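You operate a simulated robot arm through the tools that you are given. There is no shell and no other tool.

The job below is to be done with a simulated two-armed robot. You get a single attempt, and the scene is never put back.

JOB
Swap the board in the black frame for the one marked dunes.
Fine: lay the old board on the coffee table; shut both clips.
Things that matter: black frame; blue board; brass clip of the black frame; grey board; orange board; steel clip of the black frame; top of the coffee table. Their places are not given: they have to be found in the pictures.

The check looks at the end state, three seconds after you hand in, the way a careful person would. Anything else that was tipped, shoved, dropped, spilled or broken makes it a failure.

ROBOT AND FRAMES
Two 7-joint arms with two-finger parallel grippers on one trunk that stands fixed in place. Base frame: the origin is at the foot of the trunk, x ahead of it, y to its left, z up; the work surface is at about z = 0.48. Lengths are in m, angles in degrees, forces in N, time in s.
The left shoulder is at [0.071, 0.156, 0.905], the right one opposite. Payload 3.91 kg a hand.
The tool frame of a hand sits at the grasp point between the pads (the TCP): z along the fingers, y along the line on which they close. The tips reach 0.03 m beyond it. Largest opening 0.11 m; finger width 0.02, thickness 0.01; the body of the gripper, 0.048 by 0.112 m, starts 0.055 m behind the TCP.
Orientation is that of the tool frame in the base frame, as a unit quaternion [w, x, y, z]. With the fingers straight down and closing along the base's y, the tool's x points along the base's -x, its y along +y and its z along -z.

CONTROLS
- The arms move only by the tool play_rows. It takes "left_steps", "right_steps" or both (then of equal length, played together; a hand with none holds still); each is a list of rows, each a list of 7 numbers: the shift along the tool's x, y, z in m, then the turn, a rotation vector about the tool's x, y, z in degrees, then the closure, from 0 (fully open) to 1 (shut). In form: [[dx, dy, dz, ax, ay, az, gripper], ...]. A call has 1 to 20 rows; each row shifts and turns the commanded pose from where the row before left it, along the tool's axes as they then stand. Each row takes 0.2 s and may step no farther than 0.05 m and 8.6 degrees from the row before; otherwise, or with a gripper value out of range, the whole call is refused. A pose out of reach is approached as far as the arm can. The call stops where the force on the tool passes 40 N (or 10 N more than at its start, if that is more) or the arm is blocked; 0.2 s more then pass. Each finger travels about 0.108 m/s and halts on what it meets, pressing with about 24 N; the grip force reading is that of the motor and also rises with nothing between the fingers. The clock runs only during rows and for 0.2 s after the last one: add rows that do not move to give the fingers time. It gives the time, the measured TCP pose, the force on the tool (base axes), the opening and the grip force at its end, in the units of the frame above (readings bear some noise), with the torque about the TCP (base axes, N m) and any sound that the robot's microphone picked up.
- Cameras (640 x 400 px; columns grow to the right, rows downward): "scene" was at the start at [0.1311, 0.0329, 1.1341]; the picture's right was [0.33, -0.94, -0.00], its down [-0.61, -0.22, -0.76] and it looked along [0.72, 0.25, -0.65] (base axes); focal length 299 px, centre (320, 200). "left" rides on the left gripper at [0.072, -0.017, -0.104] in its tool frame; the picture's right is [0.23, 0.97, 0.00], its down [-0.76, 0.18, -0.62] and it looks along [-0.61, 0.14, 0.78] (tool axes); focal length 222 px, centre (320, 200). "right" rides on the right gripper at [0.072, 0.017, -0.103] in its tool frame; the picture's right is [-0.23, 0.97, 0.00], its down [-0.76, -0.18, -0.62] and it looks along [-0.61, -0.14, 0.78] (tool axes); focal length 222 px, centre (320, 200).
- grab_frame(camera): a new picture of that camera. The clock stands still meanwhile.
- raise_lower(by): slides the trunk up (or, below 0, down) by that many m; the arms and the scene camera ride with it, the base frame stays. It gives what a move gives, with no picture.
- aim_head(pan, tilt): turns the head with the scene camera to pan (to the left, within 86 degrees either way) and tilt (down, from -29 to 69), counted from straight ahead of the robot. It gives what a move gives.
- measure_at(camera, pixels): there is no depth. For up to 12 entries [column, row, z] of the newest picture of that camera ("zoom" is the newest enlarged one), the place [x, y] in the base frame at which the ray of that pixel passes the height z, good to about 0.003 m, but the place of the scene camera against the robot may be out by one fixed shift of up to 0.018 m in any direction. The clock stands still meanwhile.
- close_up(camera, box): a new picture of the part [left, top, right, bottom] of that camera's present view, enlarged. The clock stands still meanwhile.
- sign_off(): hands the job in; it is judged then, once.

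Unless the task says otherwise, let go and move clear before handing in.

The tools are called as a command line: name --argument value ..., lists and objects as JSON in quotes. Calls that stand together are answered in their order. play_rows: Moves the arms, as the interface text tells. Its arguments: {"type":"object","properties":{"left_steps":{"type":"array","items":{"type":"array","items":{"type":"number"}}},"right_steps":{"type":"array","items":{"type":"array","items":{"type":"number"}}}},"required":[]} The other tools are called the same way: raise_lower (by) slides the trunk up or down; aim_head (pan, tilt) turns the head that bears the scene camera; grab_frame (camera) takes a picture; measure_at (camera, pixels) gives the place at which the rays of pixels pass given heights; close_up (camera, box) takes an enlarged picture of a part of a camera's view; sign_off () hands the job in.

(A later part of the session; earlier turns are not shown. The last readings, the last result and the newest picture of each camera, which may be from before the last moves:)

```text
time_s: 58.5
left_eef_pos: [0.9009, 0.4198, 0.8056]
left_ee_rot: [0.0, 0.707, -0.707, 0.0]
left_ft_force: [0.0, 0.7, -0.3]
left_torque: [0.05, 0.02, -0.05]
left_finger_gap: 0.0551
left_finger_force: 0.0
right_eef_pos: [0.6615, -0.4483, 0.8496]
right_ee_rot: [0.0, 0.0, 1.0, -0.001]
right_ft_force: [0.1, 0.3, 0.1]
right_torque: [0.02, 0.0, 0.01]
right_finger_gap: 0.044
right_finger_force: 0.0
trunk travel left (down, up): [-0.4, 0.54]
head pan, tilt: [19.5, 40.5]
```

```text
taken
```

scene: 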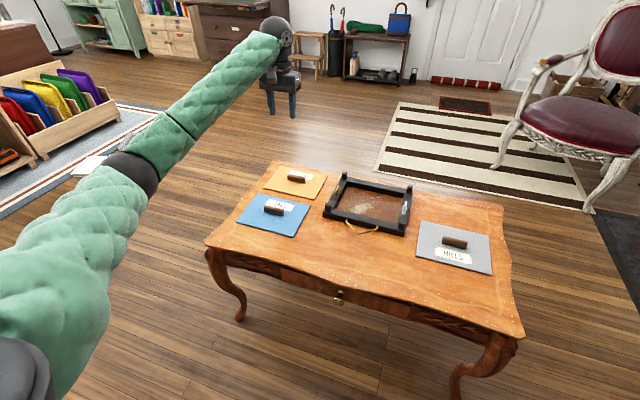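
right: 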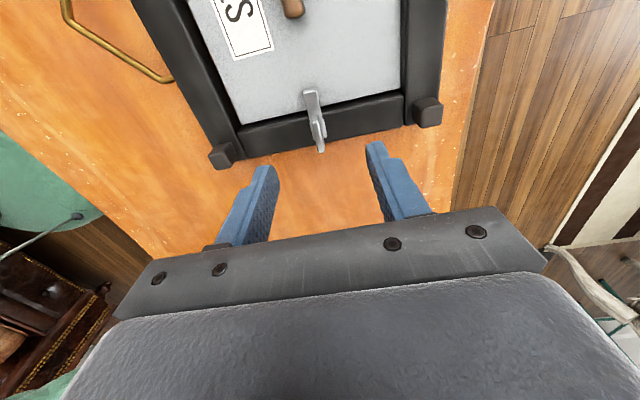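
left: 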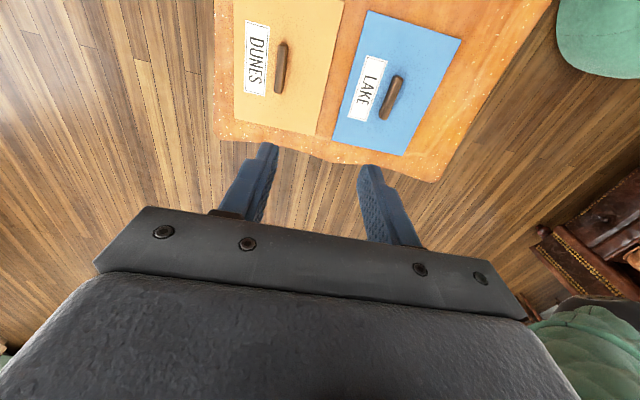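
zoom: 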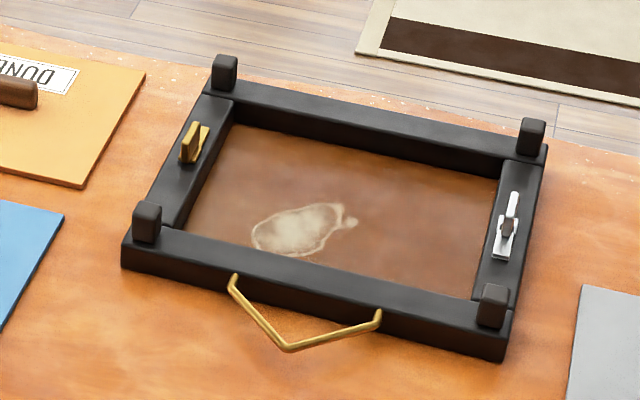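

The −90 degree pose is reached. I'll lower the trunk 0.17 for reach and then move the hand over the orange handle.

raise_lower --by -0.17

play_rows --left_steps '[[0, -0.02, 0, 0, 0, 0, 0.5], [0, -0.02, 0, 0, 0, 0, 0.5], [0, -0.021, 0, 0, 0, 0, 0.5], [0, 0, 0, 0, 0, 0, 0.5]]'

grab_frame --camera "left"

grab_frame --camera "scene"

```text
time_s: 60.4
left_eef_pos: [0.9007, 0.4212, 0.6371]
left_ee_rot: [-0.001, -0.707, 0.707, -0.001]
left_ft_force: [0.2, -0.2, -0.9]
left_torque: [0.0, 0.0, -0.02]
left_finger_gap: 0.0552
left_finger_force: 0.2
right_eef_pos: [0.6611, -0.4486, 0.6803]
right_ee_rot: [0.0, 0.001, 1.0, -0.001]
right_ft_force: [-0.5, 0.3, 1.0]
right_torque: [-0.03, 0.01, -0.01]
right_finger_gap: 0.044
right_finger_force: 0.1
trunk travel left (down, up): [-0.23, 0.71]
head pan, tilt: [19.5, 40.5]
```

```text
time_s: 61.4
left_eef_pos: [0.9613, 0.4206, 0.6359]
left_ee_rot: [0.0, 0.707, -0.707, 0.0]
left_ft_force: [0.2, 0.1, -1.1]
left_torque: [0.04, -0.01, 0.02]
left_finger_gap: 0.055
left_finger_force: 0.0
right_eef_pos: [0.6622, -0.4481, 0.6802]
right_ee_rot: [0.0, 0.0, 1.0, 0.0]
right_ft_force: [0.2, -0.4, -0.1]
right_torque: [0.01, 0.0, -0.03]
right_finger_gap: 0.0441
right_finger_force: 0.0
trunk travel left (down, up): [-0.23, 0.71]
head pan, tilt: [19.5, 40.5]
```

```text
taken
```

left: 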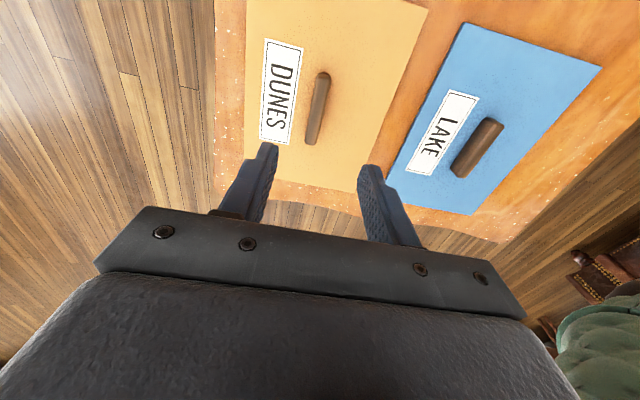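

```text
taken
```

scene: 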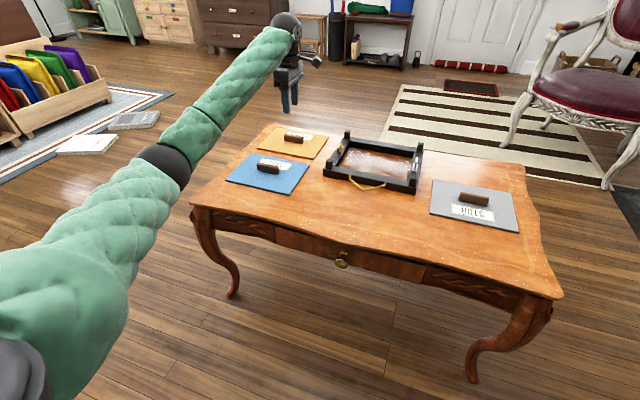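

The hand reaches (0.961, 0.421) with the tool upright. The orange handle spans (323,74) to (312,142); I'll measure it and descend partway.

measure_at --camera "left" --pixels '[[323, 74, 0.505], [312, 142, 0.505], [318, 108, 0.5], [318, 108, 0.51]]'

play_rows --left_steps '[[0, 0, 0.03, 0, 0, 0, 0.5], [0, 0, 0.03, 0, 0, 0, 0.55], [0, 0, 0.015, 0, 0, 0, 0.55], [0, 0, 0, 0, 0, 0, 0.55]]'

close_up --camera "left" --box '[230, 60, 410, 220]'

close_up --camera "scene" --box '[220, 100, 350, 200]'

```text
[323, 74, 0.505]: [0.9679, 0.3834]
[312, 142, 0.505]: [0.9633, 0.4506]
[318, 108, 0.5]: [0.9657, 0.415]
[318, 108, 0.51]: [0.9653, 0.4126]
```

```text
time_s: 62.4
left_eef_pos: [0.9604, 0.4209, 0.5628]
left_ee_rot: [0.001, -0.707, 0.707, 0.0]
left_ft_force: [1.1, -0.7, 0.3]
left_torque: [-0.01, 0.02, -0.04]
left_finger_gap: 0.0495
left_finger_force: 0.1
right_eef_pos: [0.662, -0.4485, 0.6806]
right_ee_rot: [0.0, -0.001, 1.0, 0.0]
right_ft_force: [-0.7, -0.1, -0.2]
right_torque: [0.03, -0.04, 0.02]
right_finger_gap: 0.0442
right_finger_force: 0.1
trunk travel left (down, up): [-0.23, 0.71]
head pan, tilt: [19.5, 40.5]
```

```text
2.50 times, centred on (320, 140) of left
```

zoom: 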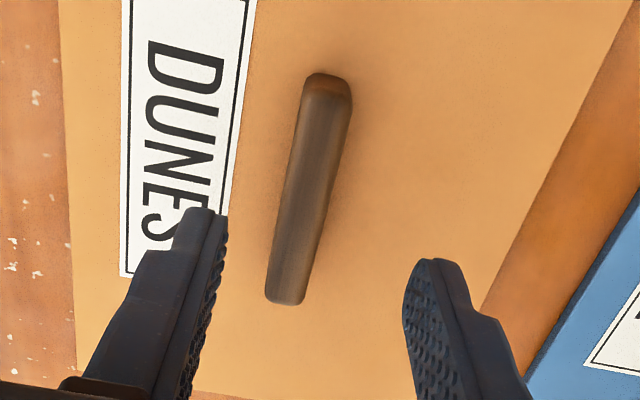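

```text
4.00 times, centred on (285, 150) of scene
```

zoom: 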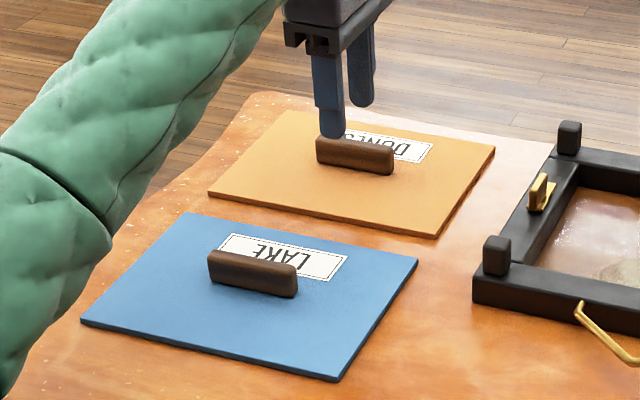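

The handle sits about 4 mm to +x and −y of the TCP. I'll shift, descend to TCP z 0.532 and close.

play_rows --left_steps '[[0.004, -0.004, 0.01, 0, 0, 0, 0.6], [0, 0, 0.01, 0, 0, 0, 0.65], [0, 0, 0.007, 0, 0, 0, 0.65], [0, 0, 0.003, 0, 0, 0, 0.65], [0, 0, 0, 0, 0, 0, 0.65]]'

close_up --camera "left" --box '[230, 60, 410, 220]'

close_up --camera "scene" --box '[250, 110, 340, 180]'

```text
time_s: 63.6
left_eef_pos: [0.9645, 0.4144, 0.5312]
left_ee_rot: [0.001, 0.707, -0.707, -0.001]
left_ft_force: [-0.7, -1.2, 0.8]
left_torque: [0.02, -0.02, -0.02]
left_finger_gap: 0.0385
left_finger_force: 0.1
right_eef_pos: [0.6615, -0.4481, 0.6807]
right_ee_rot: [0.0, 0.0, 1.0, 0.0]
right_ft_force: [0.0, 0.3, -0.1]
right_torque: [0.01, -0.01, 0.01]
right_finger_gap: 0.044
right_finger_force: 0.0
trunk travel left (down, up): [-0.23, 0.71]
head pan, tilt: [19.5, 40.5]
```

```text
2.50 times, centred on (320, 140) of left
```

zoom: 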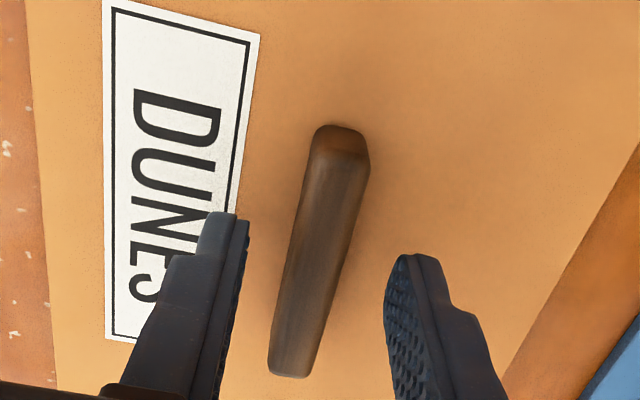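

```text
5.71 times, centred on (295, 145) of scene
```

zoom: 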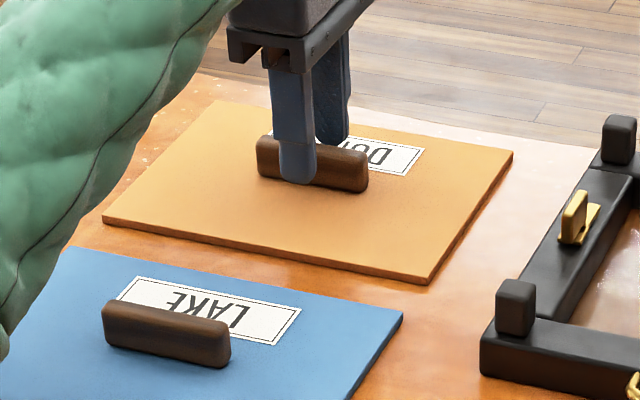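

The handle's centre is a few mm to +y of the fingers, so I'll shift 4 mm that way and close.

play_rows --left_steps '[[-0.004, 0, 0, 0, 0, 0, 0.65], [0, 0, 0, 0, 0, 0, 0.8], [0, 0, 0, 0, 0, 0, 1], [0, 0, 0, 0, 0, 0, 1], [0, 0, 0, 0, 0, 0, 1]]'

close_up --camera "left" --box '[230, 60, 410, 220]'

```text
time_s: 64.8
left_eef_pos: [0.965, 0.4213, 0.5302]
left_ee_rot: [0.0, 0.707, -0.707, 0.0]
left_ft_force: [-0.5, -0.7, -0.1]
left_torque: [-0.05, 0.04, 0.0]
left_finger_gap: 0.0133
left_finger_force: 24.1
right_eef_pos: [0.6612, -0.4476, 0.6799]
right_ee_rot: [0.001, 0.0, 1.0, 0.0]
right_ft_force: [-0.4, 0.8, 0.4]
right_torque: [-0.01, -0.02, 0.0]
right_finger_gap: 0.044
right_finger_force: 0.0
trunk travel left (down, up): [-0.23, 0.71]
head pan, tilt: [19.5, 40.5]
```

```text
2.50 times, centred on (320, 140) of left
```

zoom: 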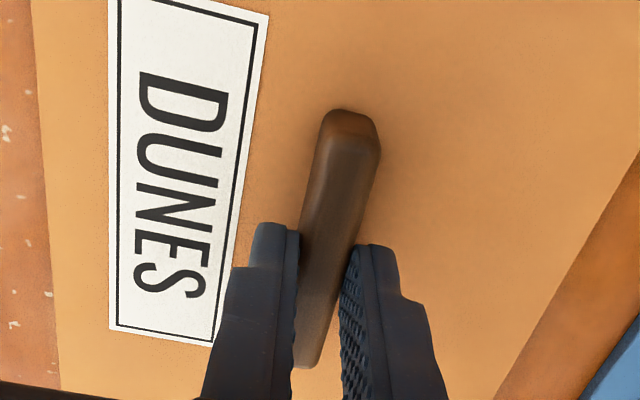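

The orange handle is held (gap 13.3 mm). I'll lift it 0.14 straight up and check.

play_rows --left_steps '[[0, 0, -0.005, 0, 0, 0, 1], [0, 0, -0.01, 0, 0, 0, 1], [0, 0, -0.02, 0, 0, 0, 1], [0, 0, -0.02, 0, 0, 0, 1], [0, 0, -0.02, 0, 0, 0, 1], [0, 0, -0.02, 0, 0, 0, 1], [0, 0, -0.02, 0, 0, 0, 1], [0, 0, -0.02, 0, 0, 0, 1], [0, 0, 0, 0, 0, 0, 1]]'

grab_frame --camera "scene"

grab_frame --camera "left"

```text
time_s: 66.8
left_eef_pos: [0.9642, 0.4207, 0.6661]
left_ee_rot: [0.0, -0.707, 0.707, 0.0]
left_ft_force: [-1.0, -0.1, -1.6]
left_torque: [0.01, -0.03, 0.01]
left_finger_gap: 0.0136
left_finger_force: 23.8
right_eef_pos: [0.6616, -0.4488, 0.6798]
right_ee_rot: [-0.001, 0.0, 1.0, 0.0]
right_ft_force: [-0.3, 0.8, 0.0]
right_torque: [0.02, 0.01, -0.02]
right_finger_gap: 0.0441
right_finger_force: 0.1
trunk travel left (down, up): [-0.23, 0.71]
head pan, tilt: [19.5, 40.5]
```

```text
taken
```

scene: 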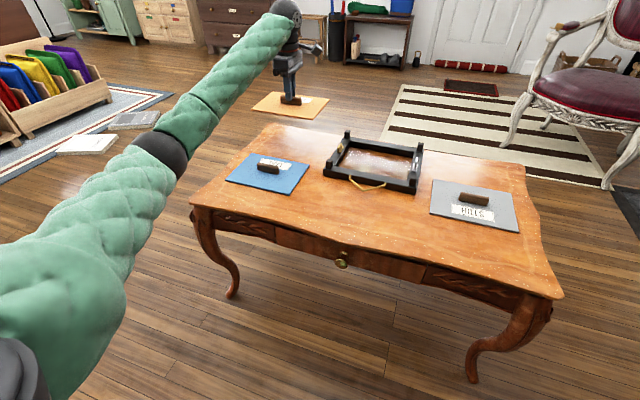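

```text
taken
```

left: 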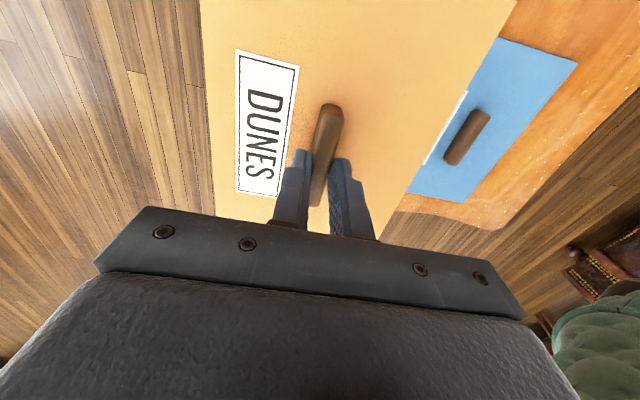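

The board hangs level and its place in the hand matches the grey board's grip almost exactly (label and handle within 3 px). I'll now turn it by +180 degrees in the air so it will sit as the old one did.

play_rows --left_steps '[[0, 0, 0, 0, 0, 5, 1], [0, 0, 0, 0, 0, 8.5, 1], [0, 0, 0, 0, 0, 8.5, 1], [0, 0, 0, 0, 0, 8.5, 1], [0, 0, 0, 0, 0, 8.5, 1], [0, 0, 0, 0, 0, 8.5, 1], [0, 0, 0, 0, 0, 8.5, 1], [0, 0, 0, 0, 0, 8.5, 1], [0, 0, 0, 0, 0, 8.5, 1], [0, 0, 0, 0, 0, 8.5, 1], [0, 0, 0, 0, 0, 8.5, 1], [0, 0, 0, 0, 0, 0, 1]]'

play_rows --left_steps '[[0, 0, 0, 0, 0, 5, 1], [0, 0, 0, 0, 0, 8.5, 1], [0, 0, 0, 0, 0, 8.5, 1], [0, 0, 0, 0, 0, 8.5, 1], [0, 0, 0, 0, 0, 8.5, 1], [0, 0, 0, 0, 0, 8.5, 1], [0, 0, 0, 0, 0, 8.5, 1], [0, 0, 0, 0, 0, 8.5, 1], [0, 0, 0, 0, 0, 8.5, 1], [0, 0, 0, 0, 0, 8.5, 1], [0, 0, 0, 0, 0, 8.5, 1], [0, 0, 0, 0, 0, 0, 1]]'

grab_frame --camera "scene"

grab_frame --camera "left"

```text
time_s: 69.4
left_eef_pos: [0.9653, 0.4208, 0.6663]
left_ee_rot: [0.0, 0.001, 1.0, 0.0]
left_ft_force: [0.0, 0.0, -1.9]
left_torque: [0.0, -0.02, 0.04]
left_finger_gap: 0.0136
left_finger_force: 23.9
right_eef_pos: [0.6632, -0.4472, 0.6798]
right_ee_rot: [0.0, 0.0, 1.0, 0.0]
right_ft_force: [-0.1, 0.6, 0.2]
right_torque: [0.01, -0.01, -0.02]
right_finger_gap: 0.0441
right_finger_force: 0.0
trunk travel left (down, up): [-0.23, 0.71]
head pan, tilt: [19.5, 40.5]
```

```text
time_s: 72.0
left_eef_pos: [0.9644, 0.4204, 0.6666]
left_ee_rot: [0.0, 0.708, 0.706, 0.0]
left_ft_force: [-0.2, 0.2, -2.4]
left_torque: [-0.02, 0.05, 0.02]
left_finger_gap: 0.0134
left_finger_force: 24.3
right_eef_pos: [0.6616, -0.4486, 0.6792]
right_ee_rot: [0.0, 0.001, 1.0, 0.0]
right_ft_force: [-0.4, 0.5, 0.0]
right_torque: [0.01, -0.03, 0.0]
right_finger_gap: 0.044
right_finger_force: 0.1
trunk travel left (down, up): [-0.23, 0.71]
head pan, tilt: [19.5, 40.5]
```

```text
taken
```

scene: 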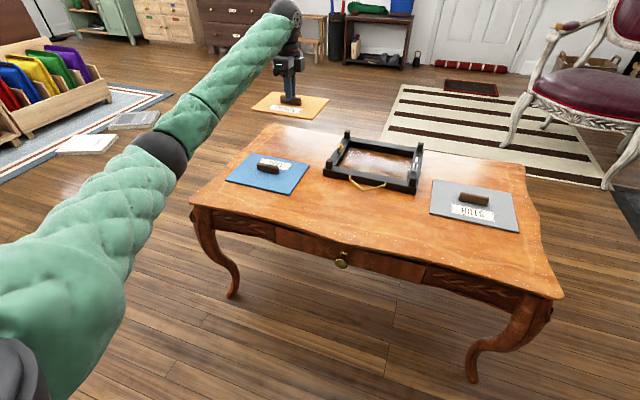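

```text
taken
```

left: 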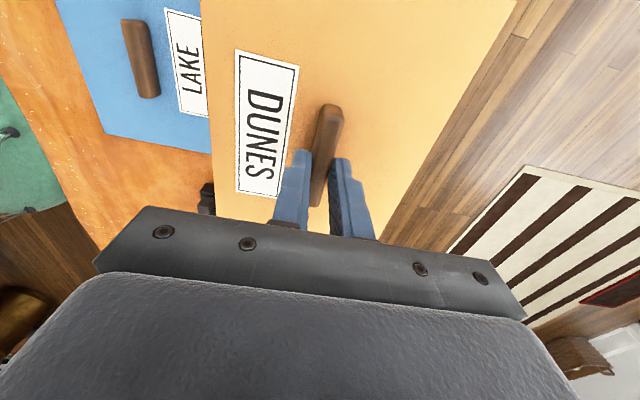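

The board is turned and level. Before carrying it over, I'll measure the frame's present place and squareness in a zoomed scene view.

close_up --camera "scene" --box '[315, 122, 435, 200]'

```text
5.13 times, centred on (375, 161) of scene
```

zoom: 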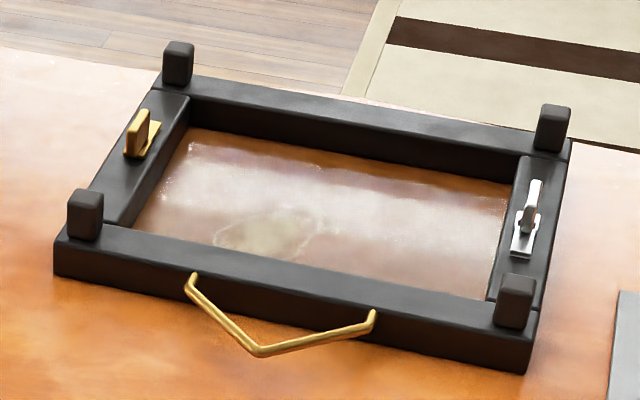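

measure_at --camera "zoom" --pixels '[[192, 97, 0.511], [527, 156, 0.511], [489, 302, 0.511], [106, 226, 0.511], [57, 238, 0.511], [536, 343, 0.511], [572, 144, 0.511], [142, 132, 0.52], [529, 215, 0.52], [54, 275, 0.48], [527, 373, 0.48]]'

```text
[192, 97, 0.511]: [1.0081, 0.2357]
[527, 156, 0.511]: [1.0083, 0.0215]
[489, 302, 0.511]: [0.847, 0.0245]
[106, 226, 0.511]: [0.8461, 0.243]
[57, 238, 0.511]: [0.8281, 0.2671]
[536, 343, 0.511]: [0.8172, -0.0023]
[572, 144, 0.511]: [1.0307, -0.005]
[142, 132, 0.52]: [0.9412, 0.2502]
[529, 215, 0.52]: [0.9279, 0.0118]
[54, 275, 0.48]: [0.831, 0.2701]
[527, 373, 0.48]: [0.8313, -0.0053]
```

The frame's opening is about 0.161 x 0.216 and square to the axes, so there are a few mm of play. I'll carry the board over it to TCP (0.9276, 0.126) at safe height, then lower to just above the corner posts.

play_rows --left_steps '[[-0.02, -0.003, 0, 0, 0, 0, 1], [-0.0392, -0.005, 0, 0, 0, 0, 1], [-0.0392, -0.005, 0, 0, 0, 0, 1], [-0.0392, -0.005, 0, 0, 0, 0, 1], [-0.0392, -0.005, 0, 0, 0, 0, 1], [-0.0392, -0.005, 0, 0, 0, 0, 1], [-0.0392, -0.005, 0, 0, 0, 0, 1], [-0.0392, -0.004, 0, 0, 0, 0, 1], [0, 0, 0.025, 0, 0, 0, 1], [0, 0, 0.025, 0, 0, 0, 1], [0, 0, 0.02, 0, 0, 0, 1], [0, 0, 0, 0, 0, 0, 1], [0, 0, 0, 0, 0, 0, 1]]'

close_up --camera "scene" --box '[315, 110, 435, 200]'

grab_frame --camera "left"

```text
time_s: 74.8
left_eef_pos: [0.9276, 0.1247, 0.5963]
left_ee_rot: [0.0, 0.707, 0.707, 0.0]
left_ft_force: [0.4, 0.3, -2.6]
left_torque: [0.01, -0.01, -0.02]
left_finger_gap: 0.0136
left_finger_force: 23.7
right_eef_pos: [0.6617, -0.4489, 0.6795]
right_ee_rot: [-0.001, 0.0, 1.0, -0.001]
right_ft_force: [-0.1, -0.9, -0.6]
right_torque: [-0.01, 0.01, -0.04]
right_finger_gap: 0.0442
right_finger_force: 0.0
trunk travel left (down, up): [-0.23, 0.71]
head pan, tilt: [19.5, 40.5]
```

```text
4.44 times, centred on (375, 155) of scene
```

zoom: 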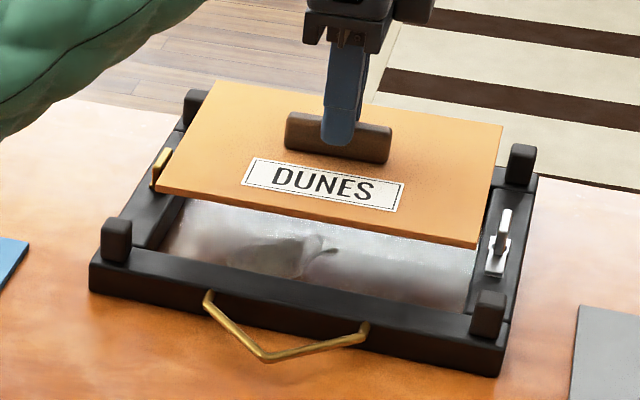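

```text
taken
```

left: 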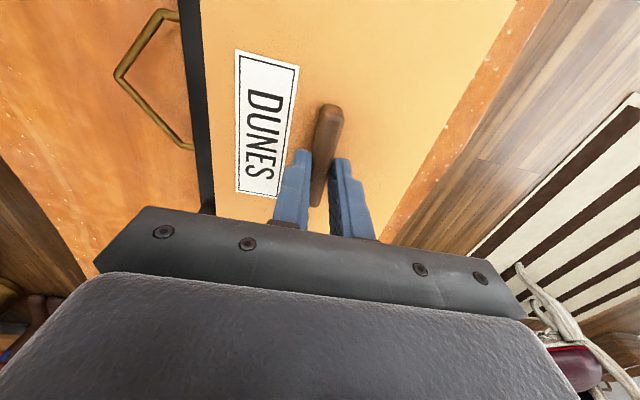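

The DUNES board hovers over the opening with the hanger and frame in the same place as before (hanger tip near (192,148) in the left picture). I'll lower slowly, checking the force.

play_rows --left_steps '[[0, 0, 0.01, 0, 0, 0, 1], [0, 0, 0.01, 0, 0, 0, 1], [0, 0, 0.005, 0, 0, 0, 1], [0, 0, 0, 0, 0, 0, 1]]'

close_up --camera "scene" --box '[315, 120, 435, 200]'

```text
time_s: 75.8
left_eef_pos: [0.9278, 0.1239, 0.5709]
left_ee_rot: [0.0, 0.707, 0.707, 0.0]
left_ft_force: [-0.2, 0.6, -1.2]
left_torque: [-0.01, 0.02, 0.0]
left_finger_gap: 0.0137
left_finger_force: 24.0
right_eef_pos: [0.6612, -0.4485, 0.6799]
right_ee_rot: [0.0, -0.001, 1.0, 0.0]
right_ft_force: [-0.1, 0.0, -0.4]
right_torque: [0.01, -0.01, 0.04]
right_finger_gap: 0.0442
right_finger_force: 0.0
trunk travel left (down, up): [-0.23, 0.71]
head pan, tilt: [19.5, 40.5]
```

```text
5.00 times, centred on (375, 160) of scene
```

zoom: 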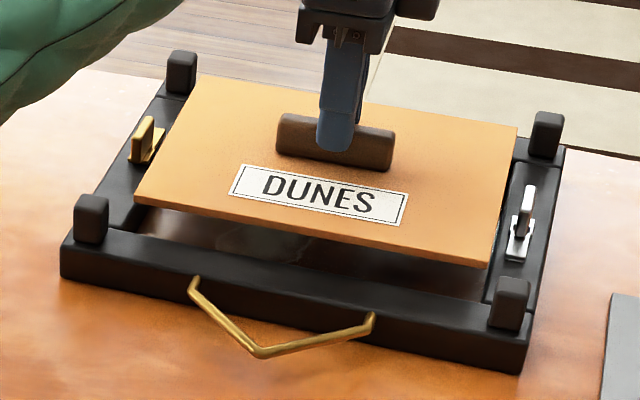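

measure_at --camera "zoom" --pixels '[[135, 199, 0.526], [489, 262, 0.526], [517, 127, 0.526], [202, 75, 0.526], [487, 299, 0.511], [532, 160, 0.511], [104, 223, 0.511], [64, 236, 0.511], [532, 342, 0.511], [564, 150, 0.511]]'

```text
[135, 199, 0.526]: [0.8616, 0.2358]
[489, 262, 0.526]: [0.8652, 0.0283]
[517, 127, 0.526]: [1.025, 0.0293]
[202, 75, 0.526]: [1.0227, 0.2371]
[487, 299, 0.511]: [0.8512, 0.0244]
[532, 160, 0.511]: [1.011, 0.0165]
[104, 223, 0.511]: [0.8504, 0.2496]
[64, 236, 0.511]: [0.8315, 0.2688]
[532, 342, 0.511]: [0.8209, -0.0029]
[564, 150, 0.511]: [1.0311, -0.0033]
```

The scene measures leave the x-alignment unsure (it depends on the assumed heights), so I'll check the gaps at both sides in the left wrist view.

grab_frame --camera "left"

close_up --camera "left" --box '[150, 0, 250, 220]'

close_up --camera "left" --box '[360, 0, 560, 250]'

```text
taken
```

left: 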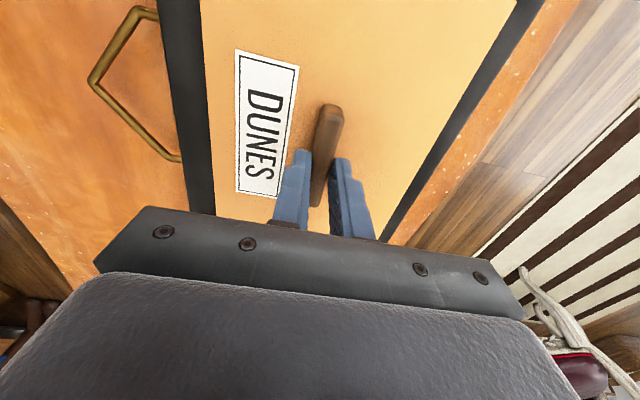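

```text
1.82 times, centred on (200, 110) of left
```

zoom: 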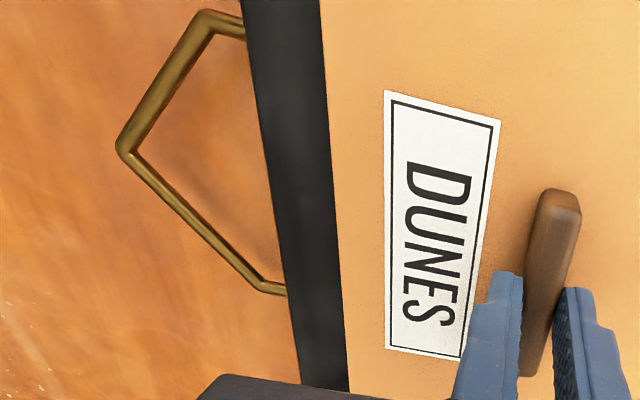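

```text
1.60 times, centred on (460, 125) of left
```

zoom: 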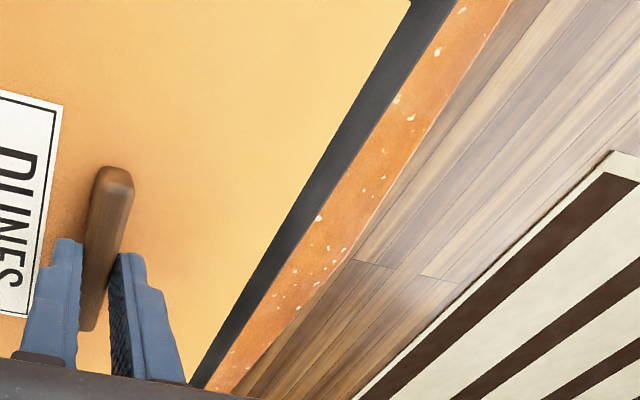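

I'll measure the frame's outer edges and the board's edges in the wrist view, where height errors nearly cancel for the centre.

measure_at --camera "left" --pixels '[[171.4, 99, 0.505], [480, 112.5, 0.505], [207.1, 99, 0.526], [452, 112.5, 0.526], [164, 50, 0.505], [513, 50, 0.505], [203.5, 50, 0.526], [489, 50, 0.526]]'

close_up --camera "left" --box '[440, 20, 520, 80]'

close_up --camera "left" --box '[140, 20, 220, 80]'

```text
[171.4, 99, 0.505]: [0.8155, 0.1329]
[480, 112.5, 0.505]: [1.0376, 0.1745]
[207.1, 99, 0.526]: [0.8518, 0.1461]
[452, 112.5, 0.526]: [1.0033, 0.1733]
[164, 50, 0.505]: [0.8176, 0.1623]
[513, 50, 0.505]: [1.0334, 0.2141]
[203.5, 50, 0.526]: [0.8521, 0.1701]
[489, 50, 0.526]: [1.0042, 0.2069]
```

```text
6.67 times, centred on (480, 50) of left
```

zoom: 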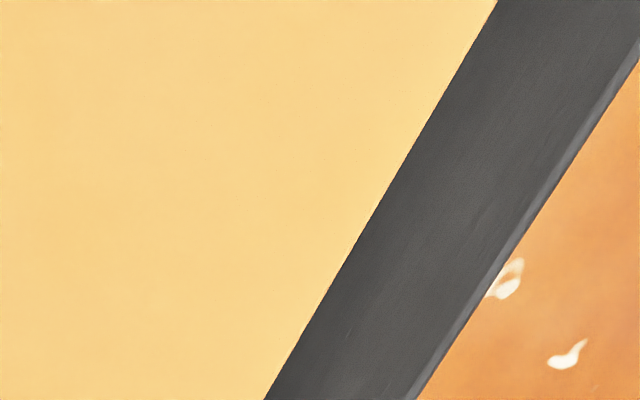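

```text
6.67 times, centred on (180, 50) of left
```

zoom: 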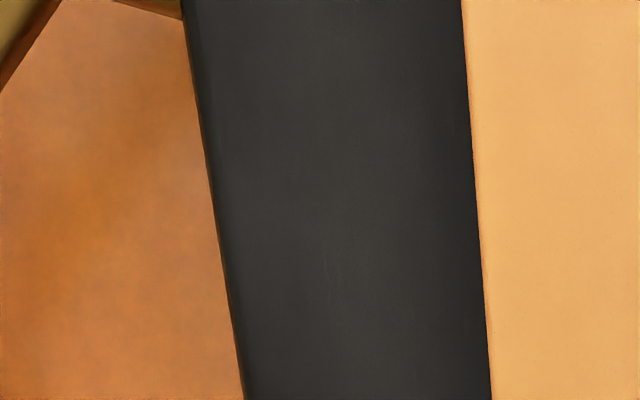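

In the wrist view the frame's centre line is x ≈ 0.926 and the board's ≈ 0.928, both aligned within the play. I'll nudge −1.5 mm in x and +1.5 mm in y and keep lowering.

play_rows --left_steps '[[0.0015, -0.0015, 0.003, 0, 0, 0, 1], [0, 0, 0.004, 0, 0, 0, 1], [0, 0, 0.004, 0, 0, 0, 1], [0, 0, 0.003, 0, 0, 0, 1], [0, 0, 0, 0, 0, 0, 1]]'

close_up --camera "scene" --box '[315, 120, 435, 200]'

```text
time_s: 77.0
left_eef_pos: [0.9271, 0.1278, 0.5572]
left_ee_rot: [0.0, 0.708, 0.707, 0.001]
left_ft_force: [-0.3, -0.1, -1.4]
left_torque: [0.03, -0.01, -0.01]
left_finger_gap: 0.0138
left_finger_force: 24.3
right_eef_pos: [0.6621, -0.4483, 0.6784]
right_ee_rot: [0.0, 0.0, 1.0, 0.0]
right_ft_force: [0.3, -0.6, 0.1]
right_torque: [0.02, -0.01, 0.01]
right_finger_gap: 0.0439
right_finger_force: 0.0
trunk travel left (down, up): [-0.23, 0.71]
head pan, tilt: [19.5, 40.5]
```

```text
5.00 times, centred on (375, 160) of scene
```

zoom: 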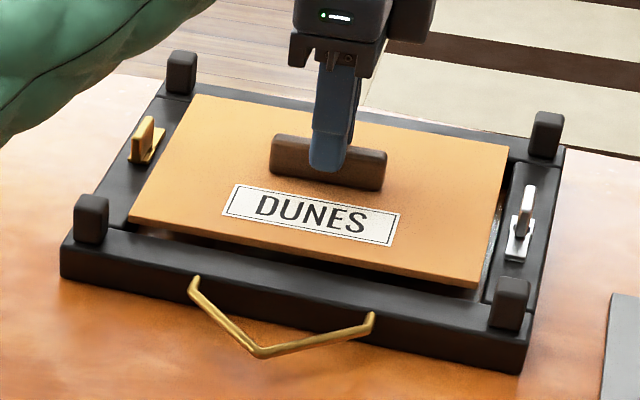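

The board is now at about the bar tops, with gaps on both sides (near (110,215) and (485,285)). I'll continue down in small steps until it seats.

play_rows --left_steps '[[0, 0, 0.003, 0, 0, 0, 1], [0, 0, 0.003, 0, 0, 0, 1], [0, 0, 0.003, 0, 0, 0, 1], [0, 0, 0, 0, 0, 0, 1]]'

close_up --camera "scene" --box '[315, 120, 435, 200]'

grab_frame --camera "left"

```text
time_s: 78.0
left_eef_pos: [0.9265, 0.1281, 0.5487]
left_ee_rot: [-0.001, 0.707, 0.708, 0.0]
left_ft_force: [0.3, 0.3, -1.9]
left_torque: [0.01, -0.01, 0.02]
left_finger_gap: 0.0136
left_finger_force: 23.7
right_eef_pos: [0.6627, -0.4474, 0.6808]
right_ee_rot: [0.0, 0.0, 1.0, -0.001]
right_ft_force: [-0.2, -0.5, -0.3]
right_torque: [0.01, 0.0, -0.03]
right_finger_gap: 0.0438
right_finger_force: 0.1
trunk travel left (down, up): [-0.23, 0.71]
head pan, tilt: [19.5, 40.5]
```

```text
5.00 times, centred on (375, 160) of scene
```

zoom: 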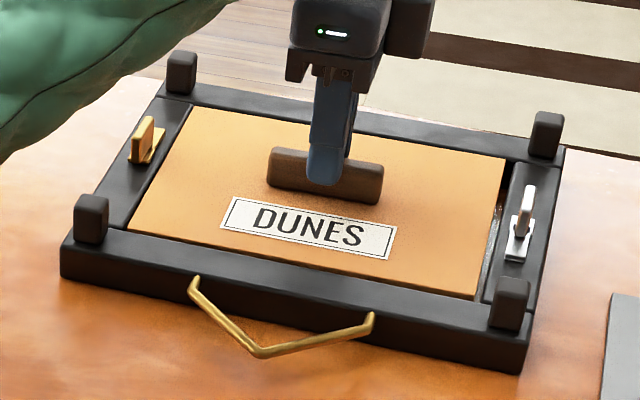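

```text
taken
```

left: 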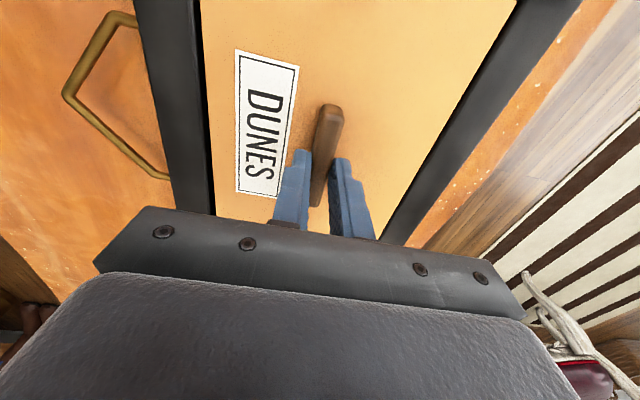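

The board is inside the opening with no contact force; it sits a little close to the left bar, so I'll shift 1.5 mm to −y and lower until it seats.

play_rows --left_steps '[[-0.0015, 0, 0.002, 0, 0, 0, 1], [0, 0, 0.003, 0, 0, 0, 1], [0, 0, 0.003, 0, 0, 0, 1], [0, 0, 0, 0, 0, 0, 1]]'

play_rows --left_steps '[[0, 0, 0.002, 0, 0, 0, 1], [0, 0, 0.001, 0, 0, 0, 1]]'

close_up --camera "scene" --box '[315, 120, 435, 200]'

```text
time_s: 79.0
left_eef_pos: [0.9248, 0.1263, 0.5393]
left_ee_rot: [0.0, 0.707, 0.707, 0.0]
left_ft_force: [-0.2, -0.9, -1.9]
left_torque: [-0.01, -0.01, -0.04]
left_finger_gap: 0.0134
left_finger_force: 23.7
right_eef_pos: [0.663, -0.4478, 0.6797]
right_ee_rot: [0.0, 0.0, 1.0, -0.001]
right_ft_force: [-0.1, -0.7, 0.5]
right_torque: [-0.02, 0.0, 0.02]
right_finger_gap: 0.0443
right_finger_force: 0.0
trunk travel left (down, up): [-0.23, 0.71]
head pan, tilt: [19.5, 40.5]
```

```text
time_s: 79.6
left_eef_pos: [0.9259, 0.1253, 0.5365]
left_ee_rot: [0.0, 0.707, 0.707, -0.001]
left_ft_force: [-0.2, -0.7, -1.2]
left_torque: [0.01, 0.02, 0.01]
left_finger_gap: 0.0133
left_finger_force: 24.3
right_eef_pos: [0.6618, -0.4465, 0.6801]
right_ee_rot: [0.0, 0.0, 1.0, 0.0]
right_ft_force: [-0.1, 0.0, -0.3]
right_torque: [0.02, -0.01, -0.03]
right_finger_gap: 0.0438
right_finger_force: 0.1
trunk travel left (down, up): [-0.23, 0.71]
head pan, tilt: [19.5, 40.5]
```

```text
5.00 times, centred on (375, 160) of scene
```

zoom: 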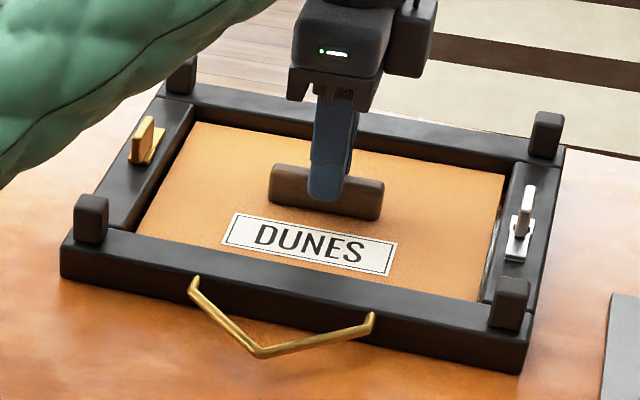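

Almost seated, still −1.2 N. I'll lower in 1.5 mm steps until contact shows.

play_rows --left_steps '[[0, 0, 0.0015, 0, 0, 0, 1], [0, 0, 0.0015, 0, 0, 0, 1]]'

play_rows --left_steps '[[0, 0, 0.0015, 0, 0, 0, 1], [0, 0, 0, 0, 0, 0, 1]]'

```text
time_s: 80.2
left_eef_pos: [0.9256, 0.1269, 0.5368]
left_ee_rot: [0.001, 0.708, 0.706, 0.001]
left_ft_force: [5.3, -0.9, 15.1]
left_torque: [0.21, -0.14, 0.02]
left_finger_gap: 0.0135
left_finger_force: 24.0
right_eef_pos: [0.6616, -0.4481, 0.6807]
right_ee_rot: [0.0, 0.001, 1.0, 0.0]
right_ft_force: [0.2, 0.0, -0.4]
right_torque: [-0.01, -0.01, -0.01]
right_finger_gap: 0.0439
right_finger_force: 0.1
trunk travel left (down, up): [-0.23, 0.71]
head pan, tilt: [19.5, 40.5]
```

```text
time_s: 80.8
left_eef_pos: [0.925, 0.1258, 0.5349]
left_ee_rot: [0.001, 0.706, 0.708, 0.0]
left_ft_force: [9.8, -0.7, 23.8]
left_torque: [-0.04, -0.29, -0.04]
left_finger_gap: 0.0138
left_finger_force: 23.8
right_eef_pos: [0.6614, -0.4478, 0.6806]
right_ee_rot: [0.001, 0.0, 1.0, 0.0]
right_ft_force: [-0.6, 0.5, 0.4]
right_torque: [0.0, 0.02, 0.0]
right_finger_gap: 0.0443
right_finger_force: 0.1
trunk travel left (down, up): [-0.23, 0.71]
head pan, tilt: [19.5, 40.5]
```

The board is seated (contact at TCP z ≈ 0.536). I'll ease off, open and rise.

play_rows --left_steps '[[0, 0, -0.0045, 0, 0, 0, 1], [0, 0, 0, 0, 0, 0, 0.85], [0, 0, 0, 0, 0, 0, 0.65], [0, 0, 0, 0, 0, 0, 0.65], [0, 0, -0.02, 0, 0, 0, 0.65], [0, 0, -0.04, 0, 0, 0, 0.6], [0, 0, -0.04, 0, 0, 0, 0.6], [0, 0, 0, 0, 0, 0, 0.6]]'

close_up --camera "scene" --box '[315, 120, 435, 200]'

grab_frame --camera "left"

```text
time_s: 82.6
left_eef_pos: [0.9261, 0.1246, 0.6359]
left_ee_rot: [0.0, 0.707, 0.707, 0.0]
left_ft_force: [-0.3, -0.2, -0.1]
left_torque: [-0.01, 0.0, 0.02]
left_finger_gap: 0.0443
left_finger_force: 0.0
right_eef_pos: [0.6615, -0.4496, 0.6793]
right_ee_rot: [0.0, 0.0, 1.0, 0.0]
right_ft_force: [0.0, -0.4, -0.1]
right_torque: [-0.03, 0.0, 0.0]
right_finger_gap: 0.0437
right_finger_force: 0.0
trunk travel left (down, up): [-0.23, 0.71]
head pan, tilt: [19.5, 40.5]
```

```text
5.00 times, centred on (375, 160) of scene
```

zoom: 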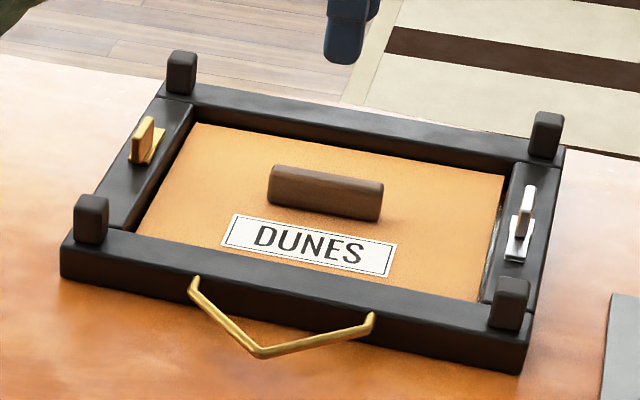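

```text
taken
```

left: 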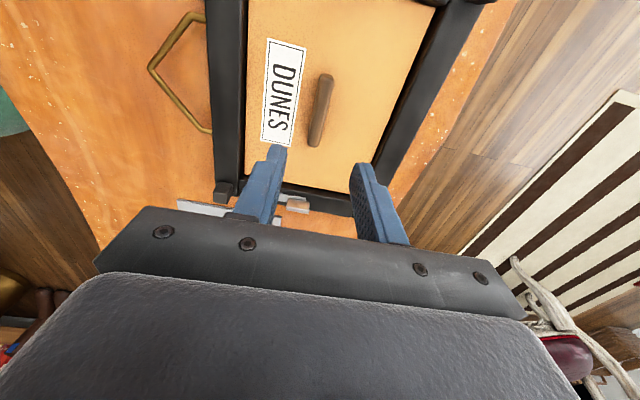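

The DUNES board sits flat in the frame, well centred. I'll turn the left hand back to neutral and bring it above the brass clip.

play_rows --left_steps '[[0.03, 0, -0.01, 0, 0, 0, 0.6], [0.04, 0, 0, 0, 0, 0, 0.6], [0.053, 0.001, 0, 0, 0, 0, 0.6], [0, 0, 0, 0, 0, -8.2, 0.6], [0, 0, 0, 0, 0, -8.2, 0.6], [0, 0, 0, 0, 0, -8.2, 0.6], [0, 0, 0, 0, 0, -8.2, 0.6], [0, 0, 0, 0, 0, -8.2, 0.6], [0, 0, 0, 0, 0, -8.2, 0.6], [0, 0, 0, 0, 0, -8.2, 0.6], [0, 0, 0, 0, 0, -8.2, 0.6], [0, 0, 0, 0, 0, -8.2, 0.6], [0, 0, 0, 0, 0, -8.1, 0.6], [0, 0, 0, 0, 0, -8.1, 0.6], [0, 0, 0.02, 0, 0, 0, 0.6], [0, 0, 0, 0, 0, 0, 0.6]]'

grab_frame --camera "left"

```text
refused: row 3 steps farther than a row can; nothing moved
```

```text
taken
```

left: 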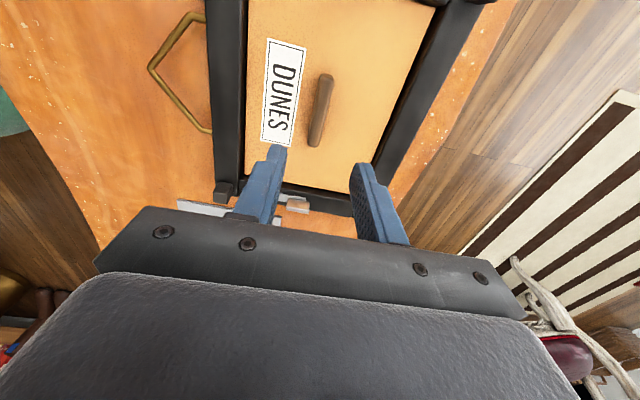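

The call was refused because one step was too long. I'll resend with shorter steps.

play_rows --left_steps '[[0.03, 0, -0.01, 0, 0, 0, 0.6], [0.045, 0, 0, 0, 0, 0, 0.6], [0.048, 0.001, 0, 0, 0, 0, 0.6], [0, 0, 0, 0, 0, -8.2, 0.6], [0, 0, 0, 0, 0, -8.2, 0.6], [0, 0, 0, 0, 0, -8.2, 0.6], [0, 0, 0, 0, 0, -8.2, 0.6], [0, 0, 0, 0, 0, -8.2, 0.6], [0, 0, 0, 0, 0, -8.2, 0.6], [0, 0, 0, 0, 0, -8.2, 0.6], [0, 0, 0, 0, 0, -8.2, 0.6], [0, 0, 0, 0, 0, -8.2, 0.6], [0, 0, 0, 0, 0, -8.1, 0.6], [0, 0, 0, 0, 0, -8.1, 0.6], [0, 0, 0.02, 0, 0, 0, 0.6], [0, 0, 0, 0, 0, 0, 0.6]]'

grab_frame --camera "left"

```text
time_s: 86.0
left_eef_pos: [0.9284, 0.2488, 0.6275]
left_ee_rot: [0.001, -0.001, 1.0, 0.0]
left_ft_force: [-0.1, 0.0, -0.3]
left_torque: [0.01, 0.0, 0.0]
left_finger_gap: 0.0442
left_finger_force: 0.0
right_eef_pos: [0.6621, -0.4482, 0.6796]
right_ee_rot: [0.0, 0.001, 1.0, 0.001]
right_ft_force: [0.6, -0.3, 0.4]
right_torque: [0.03, 0.01, 0.02]
right_finger_gap: 0.0438
right_finger_force: 0.0
trunk travel left (down, up): [-0.23, 0.71]
head pan, tilt: [19.5, 40.5]
```

```text
taken
```

left: 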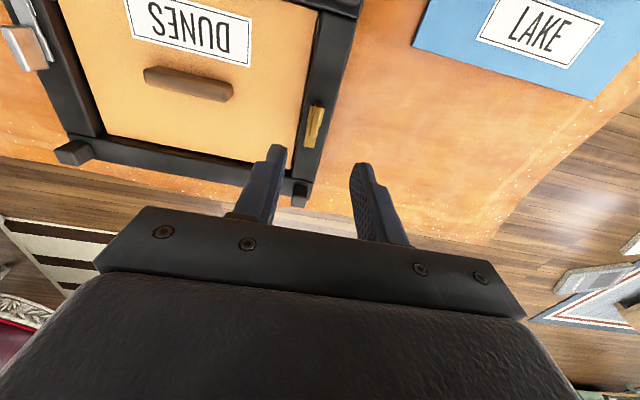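

The brass clip lies near (315,124) in the left picture, consistent with where I left it. I'll measure it and descend partway.

close_up --camera "left" --box '[270, 90, 370, 160]'

measure_at --camera "left" --pixels '[[318, 108, 0.52], [311, 138, 0.52], [315, 124, 0.52]]'

play_rows --left_steps '[[0, 0, 0.03, 0, 0, 0, 0.65], [0, 0, 0.025, 0, 0, 0, 0.65], [0, 0, 0.01, 0, 0, 0, 0.65], [0, 0, 0, 0, 0, 0, 0.65]]'

close_up --camera "left" --box '[240, 100, 400, 200]'

close_up --camera "scene" --box '[315, 120, 385, 170]'

```text
5.71 times, centred on (320, 125) of left
```

zoom: 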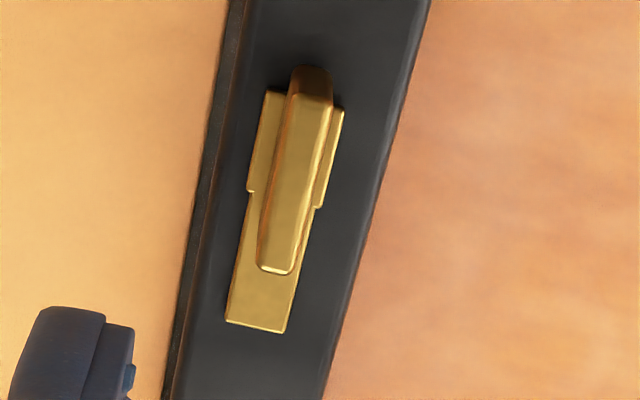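

```text
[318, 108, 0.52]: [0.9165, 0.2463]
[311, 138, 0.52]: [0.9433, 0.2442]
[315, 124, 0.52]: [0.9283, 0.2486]
```

```text
time_s: 87.0
left_eef_pos: [0.9282, 0.2485, 0.5625]
left_ee_rot: [0.0, 0.0, 1.0, -0.001]
left_ft_force: [0.4, -0.4, 0.3]
left_torque: [0.03, -0.01, -0.03]
left_finger_gap: 0.0384
left_finger_force: 0.0
right_eef_pos: [0.6623, -0.4473, 0.6794]
right_ee_rot: [0.0, 0.0, 1.0, 0.0]
right_ft_force: [-0.7, -0.5, -0.6]
right_torque: [-0.02, 0.01, -0.01]
right_finger_gap: 0.0439
right_finger_force: 0.1
trunk travel left (down, up): [-0.23, 0.71]
head pan, tilt: [19.5, 40.5]
```

```text
4.00 times, centred on (320, 150) of left
```

zoom: 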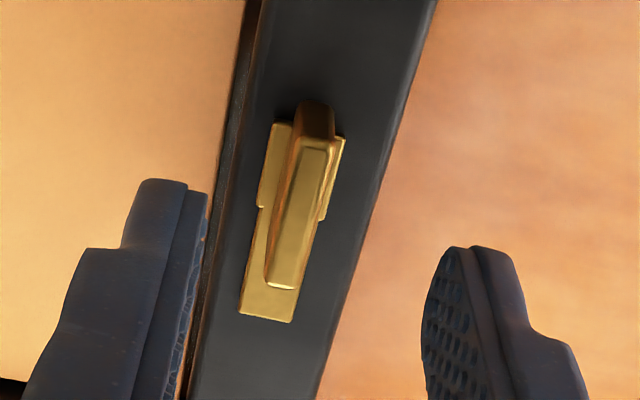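

```text
8.00 times, centred on (350, 145) of scene
```

zoom: 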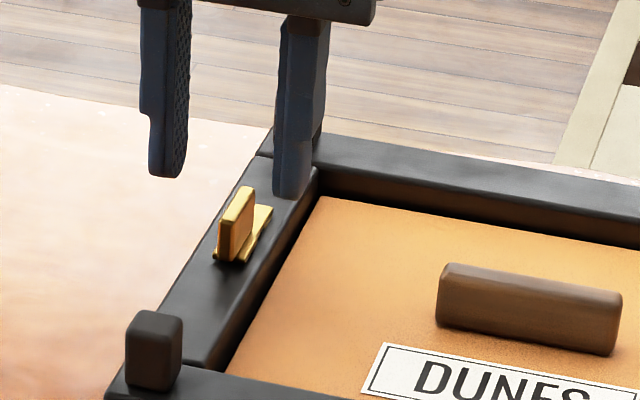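

The fin is slightly to −y of the finger midpoint; I'll shift 2 mm, descend to TCP z 0.5435 and close on it.

play_rows --left_steps '[[0, -0.002, 0.008, 0, 0, 0, 0.65], [0, 0, 0.006, 0, 0, 0, 0.7], [0, 0, 0.005, 0, 0, 0, 0.75], [0, 0, 0, 0, 0, 0, 0.8], [0, 0, 0, 0, 0, 0, 1], [0, 0, 0, 0, 0, 0, 1], [0, 0, 0, 0, 0, 0, 1]]'

close_up --camera "left" --box '[240, 100, 400, 200]'

close_up --camera "scene" --box '[315, 120, 385, 170]'

```text
time_s: 88.6
left_eef_pos: [0.928, 0.2473, 0.5449]
left_ee_rot: [0.0, 0.001, 1.0, 0.0]
left_ft_force: [0.4, -2.8, 0.6]
left_torque: [-0.16, -0.23, -0.1]
left_finger_gap: 0.0067
left_finger_force: 24.4
right_eef_pos: [0.6618, -0.4475, 0.68]
right_ee_rot: [0.0, 0.0, 1.0, 0.0]
right_ft_force: [0.1, 0.7, -0.6]
right_torque: [0.02, -0.01, -0.04]
right_finger_gap: 0.044
right_finger_force: 0.0
trunk travel left (down, up): [-0.23, 0.71]
head pan, tilt: [19.5, 40.5]
```

```text
4.00 times, centred on (320, 150) of left
```

zoom: 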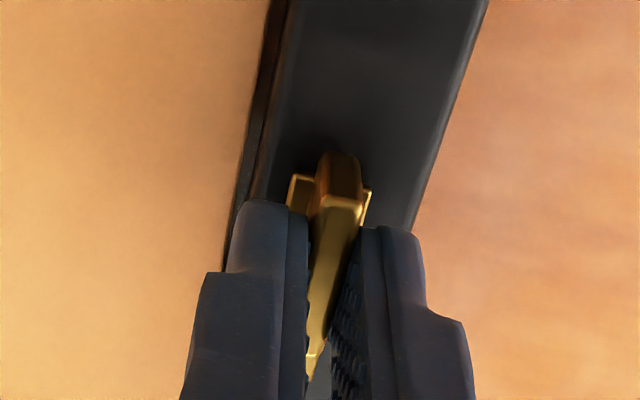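

```text
8.00 times, centred on (350, 145) of scene
```

zoom: 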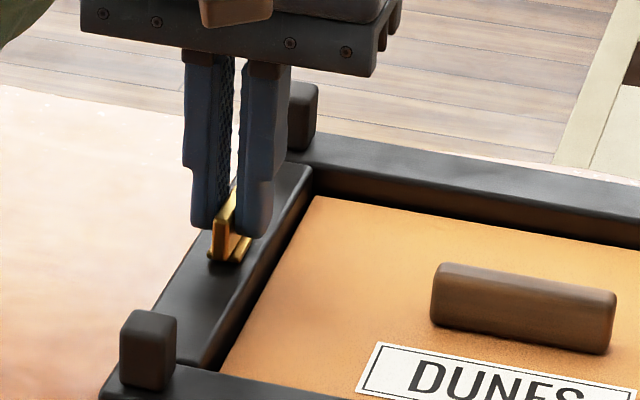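

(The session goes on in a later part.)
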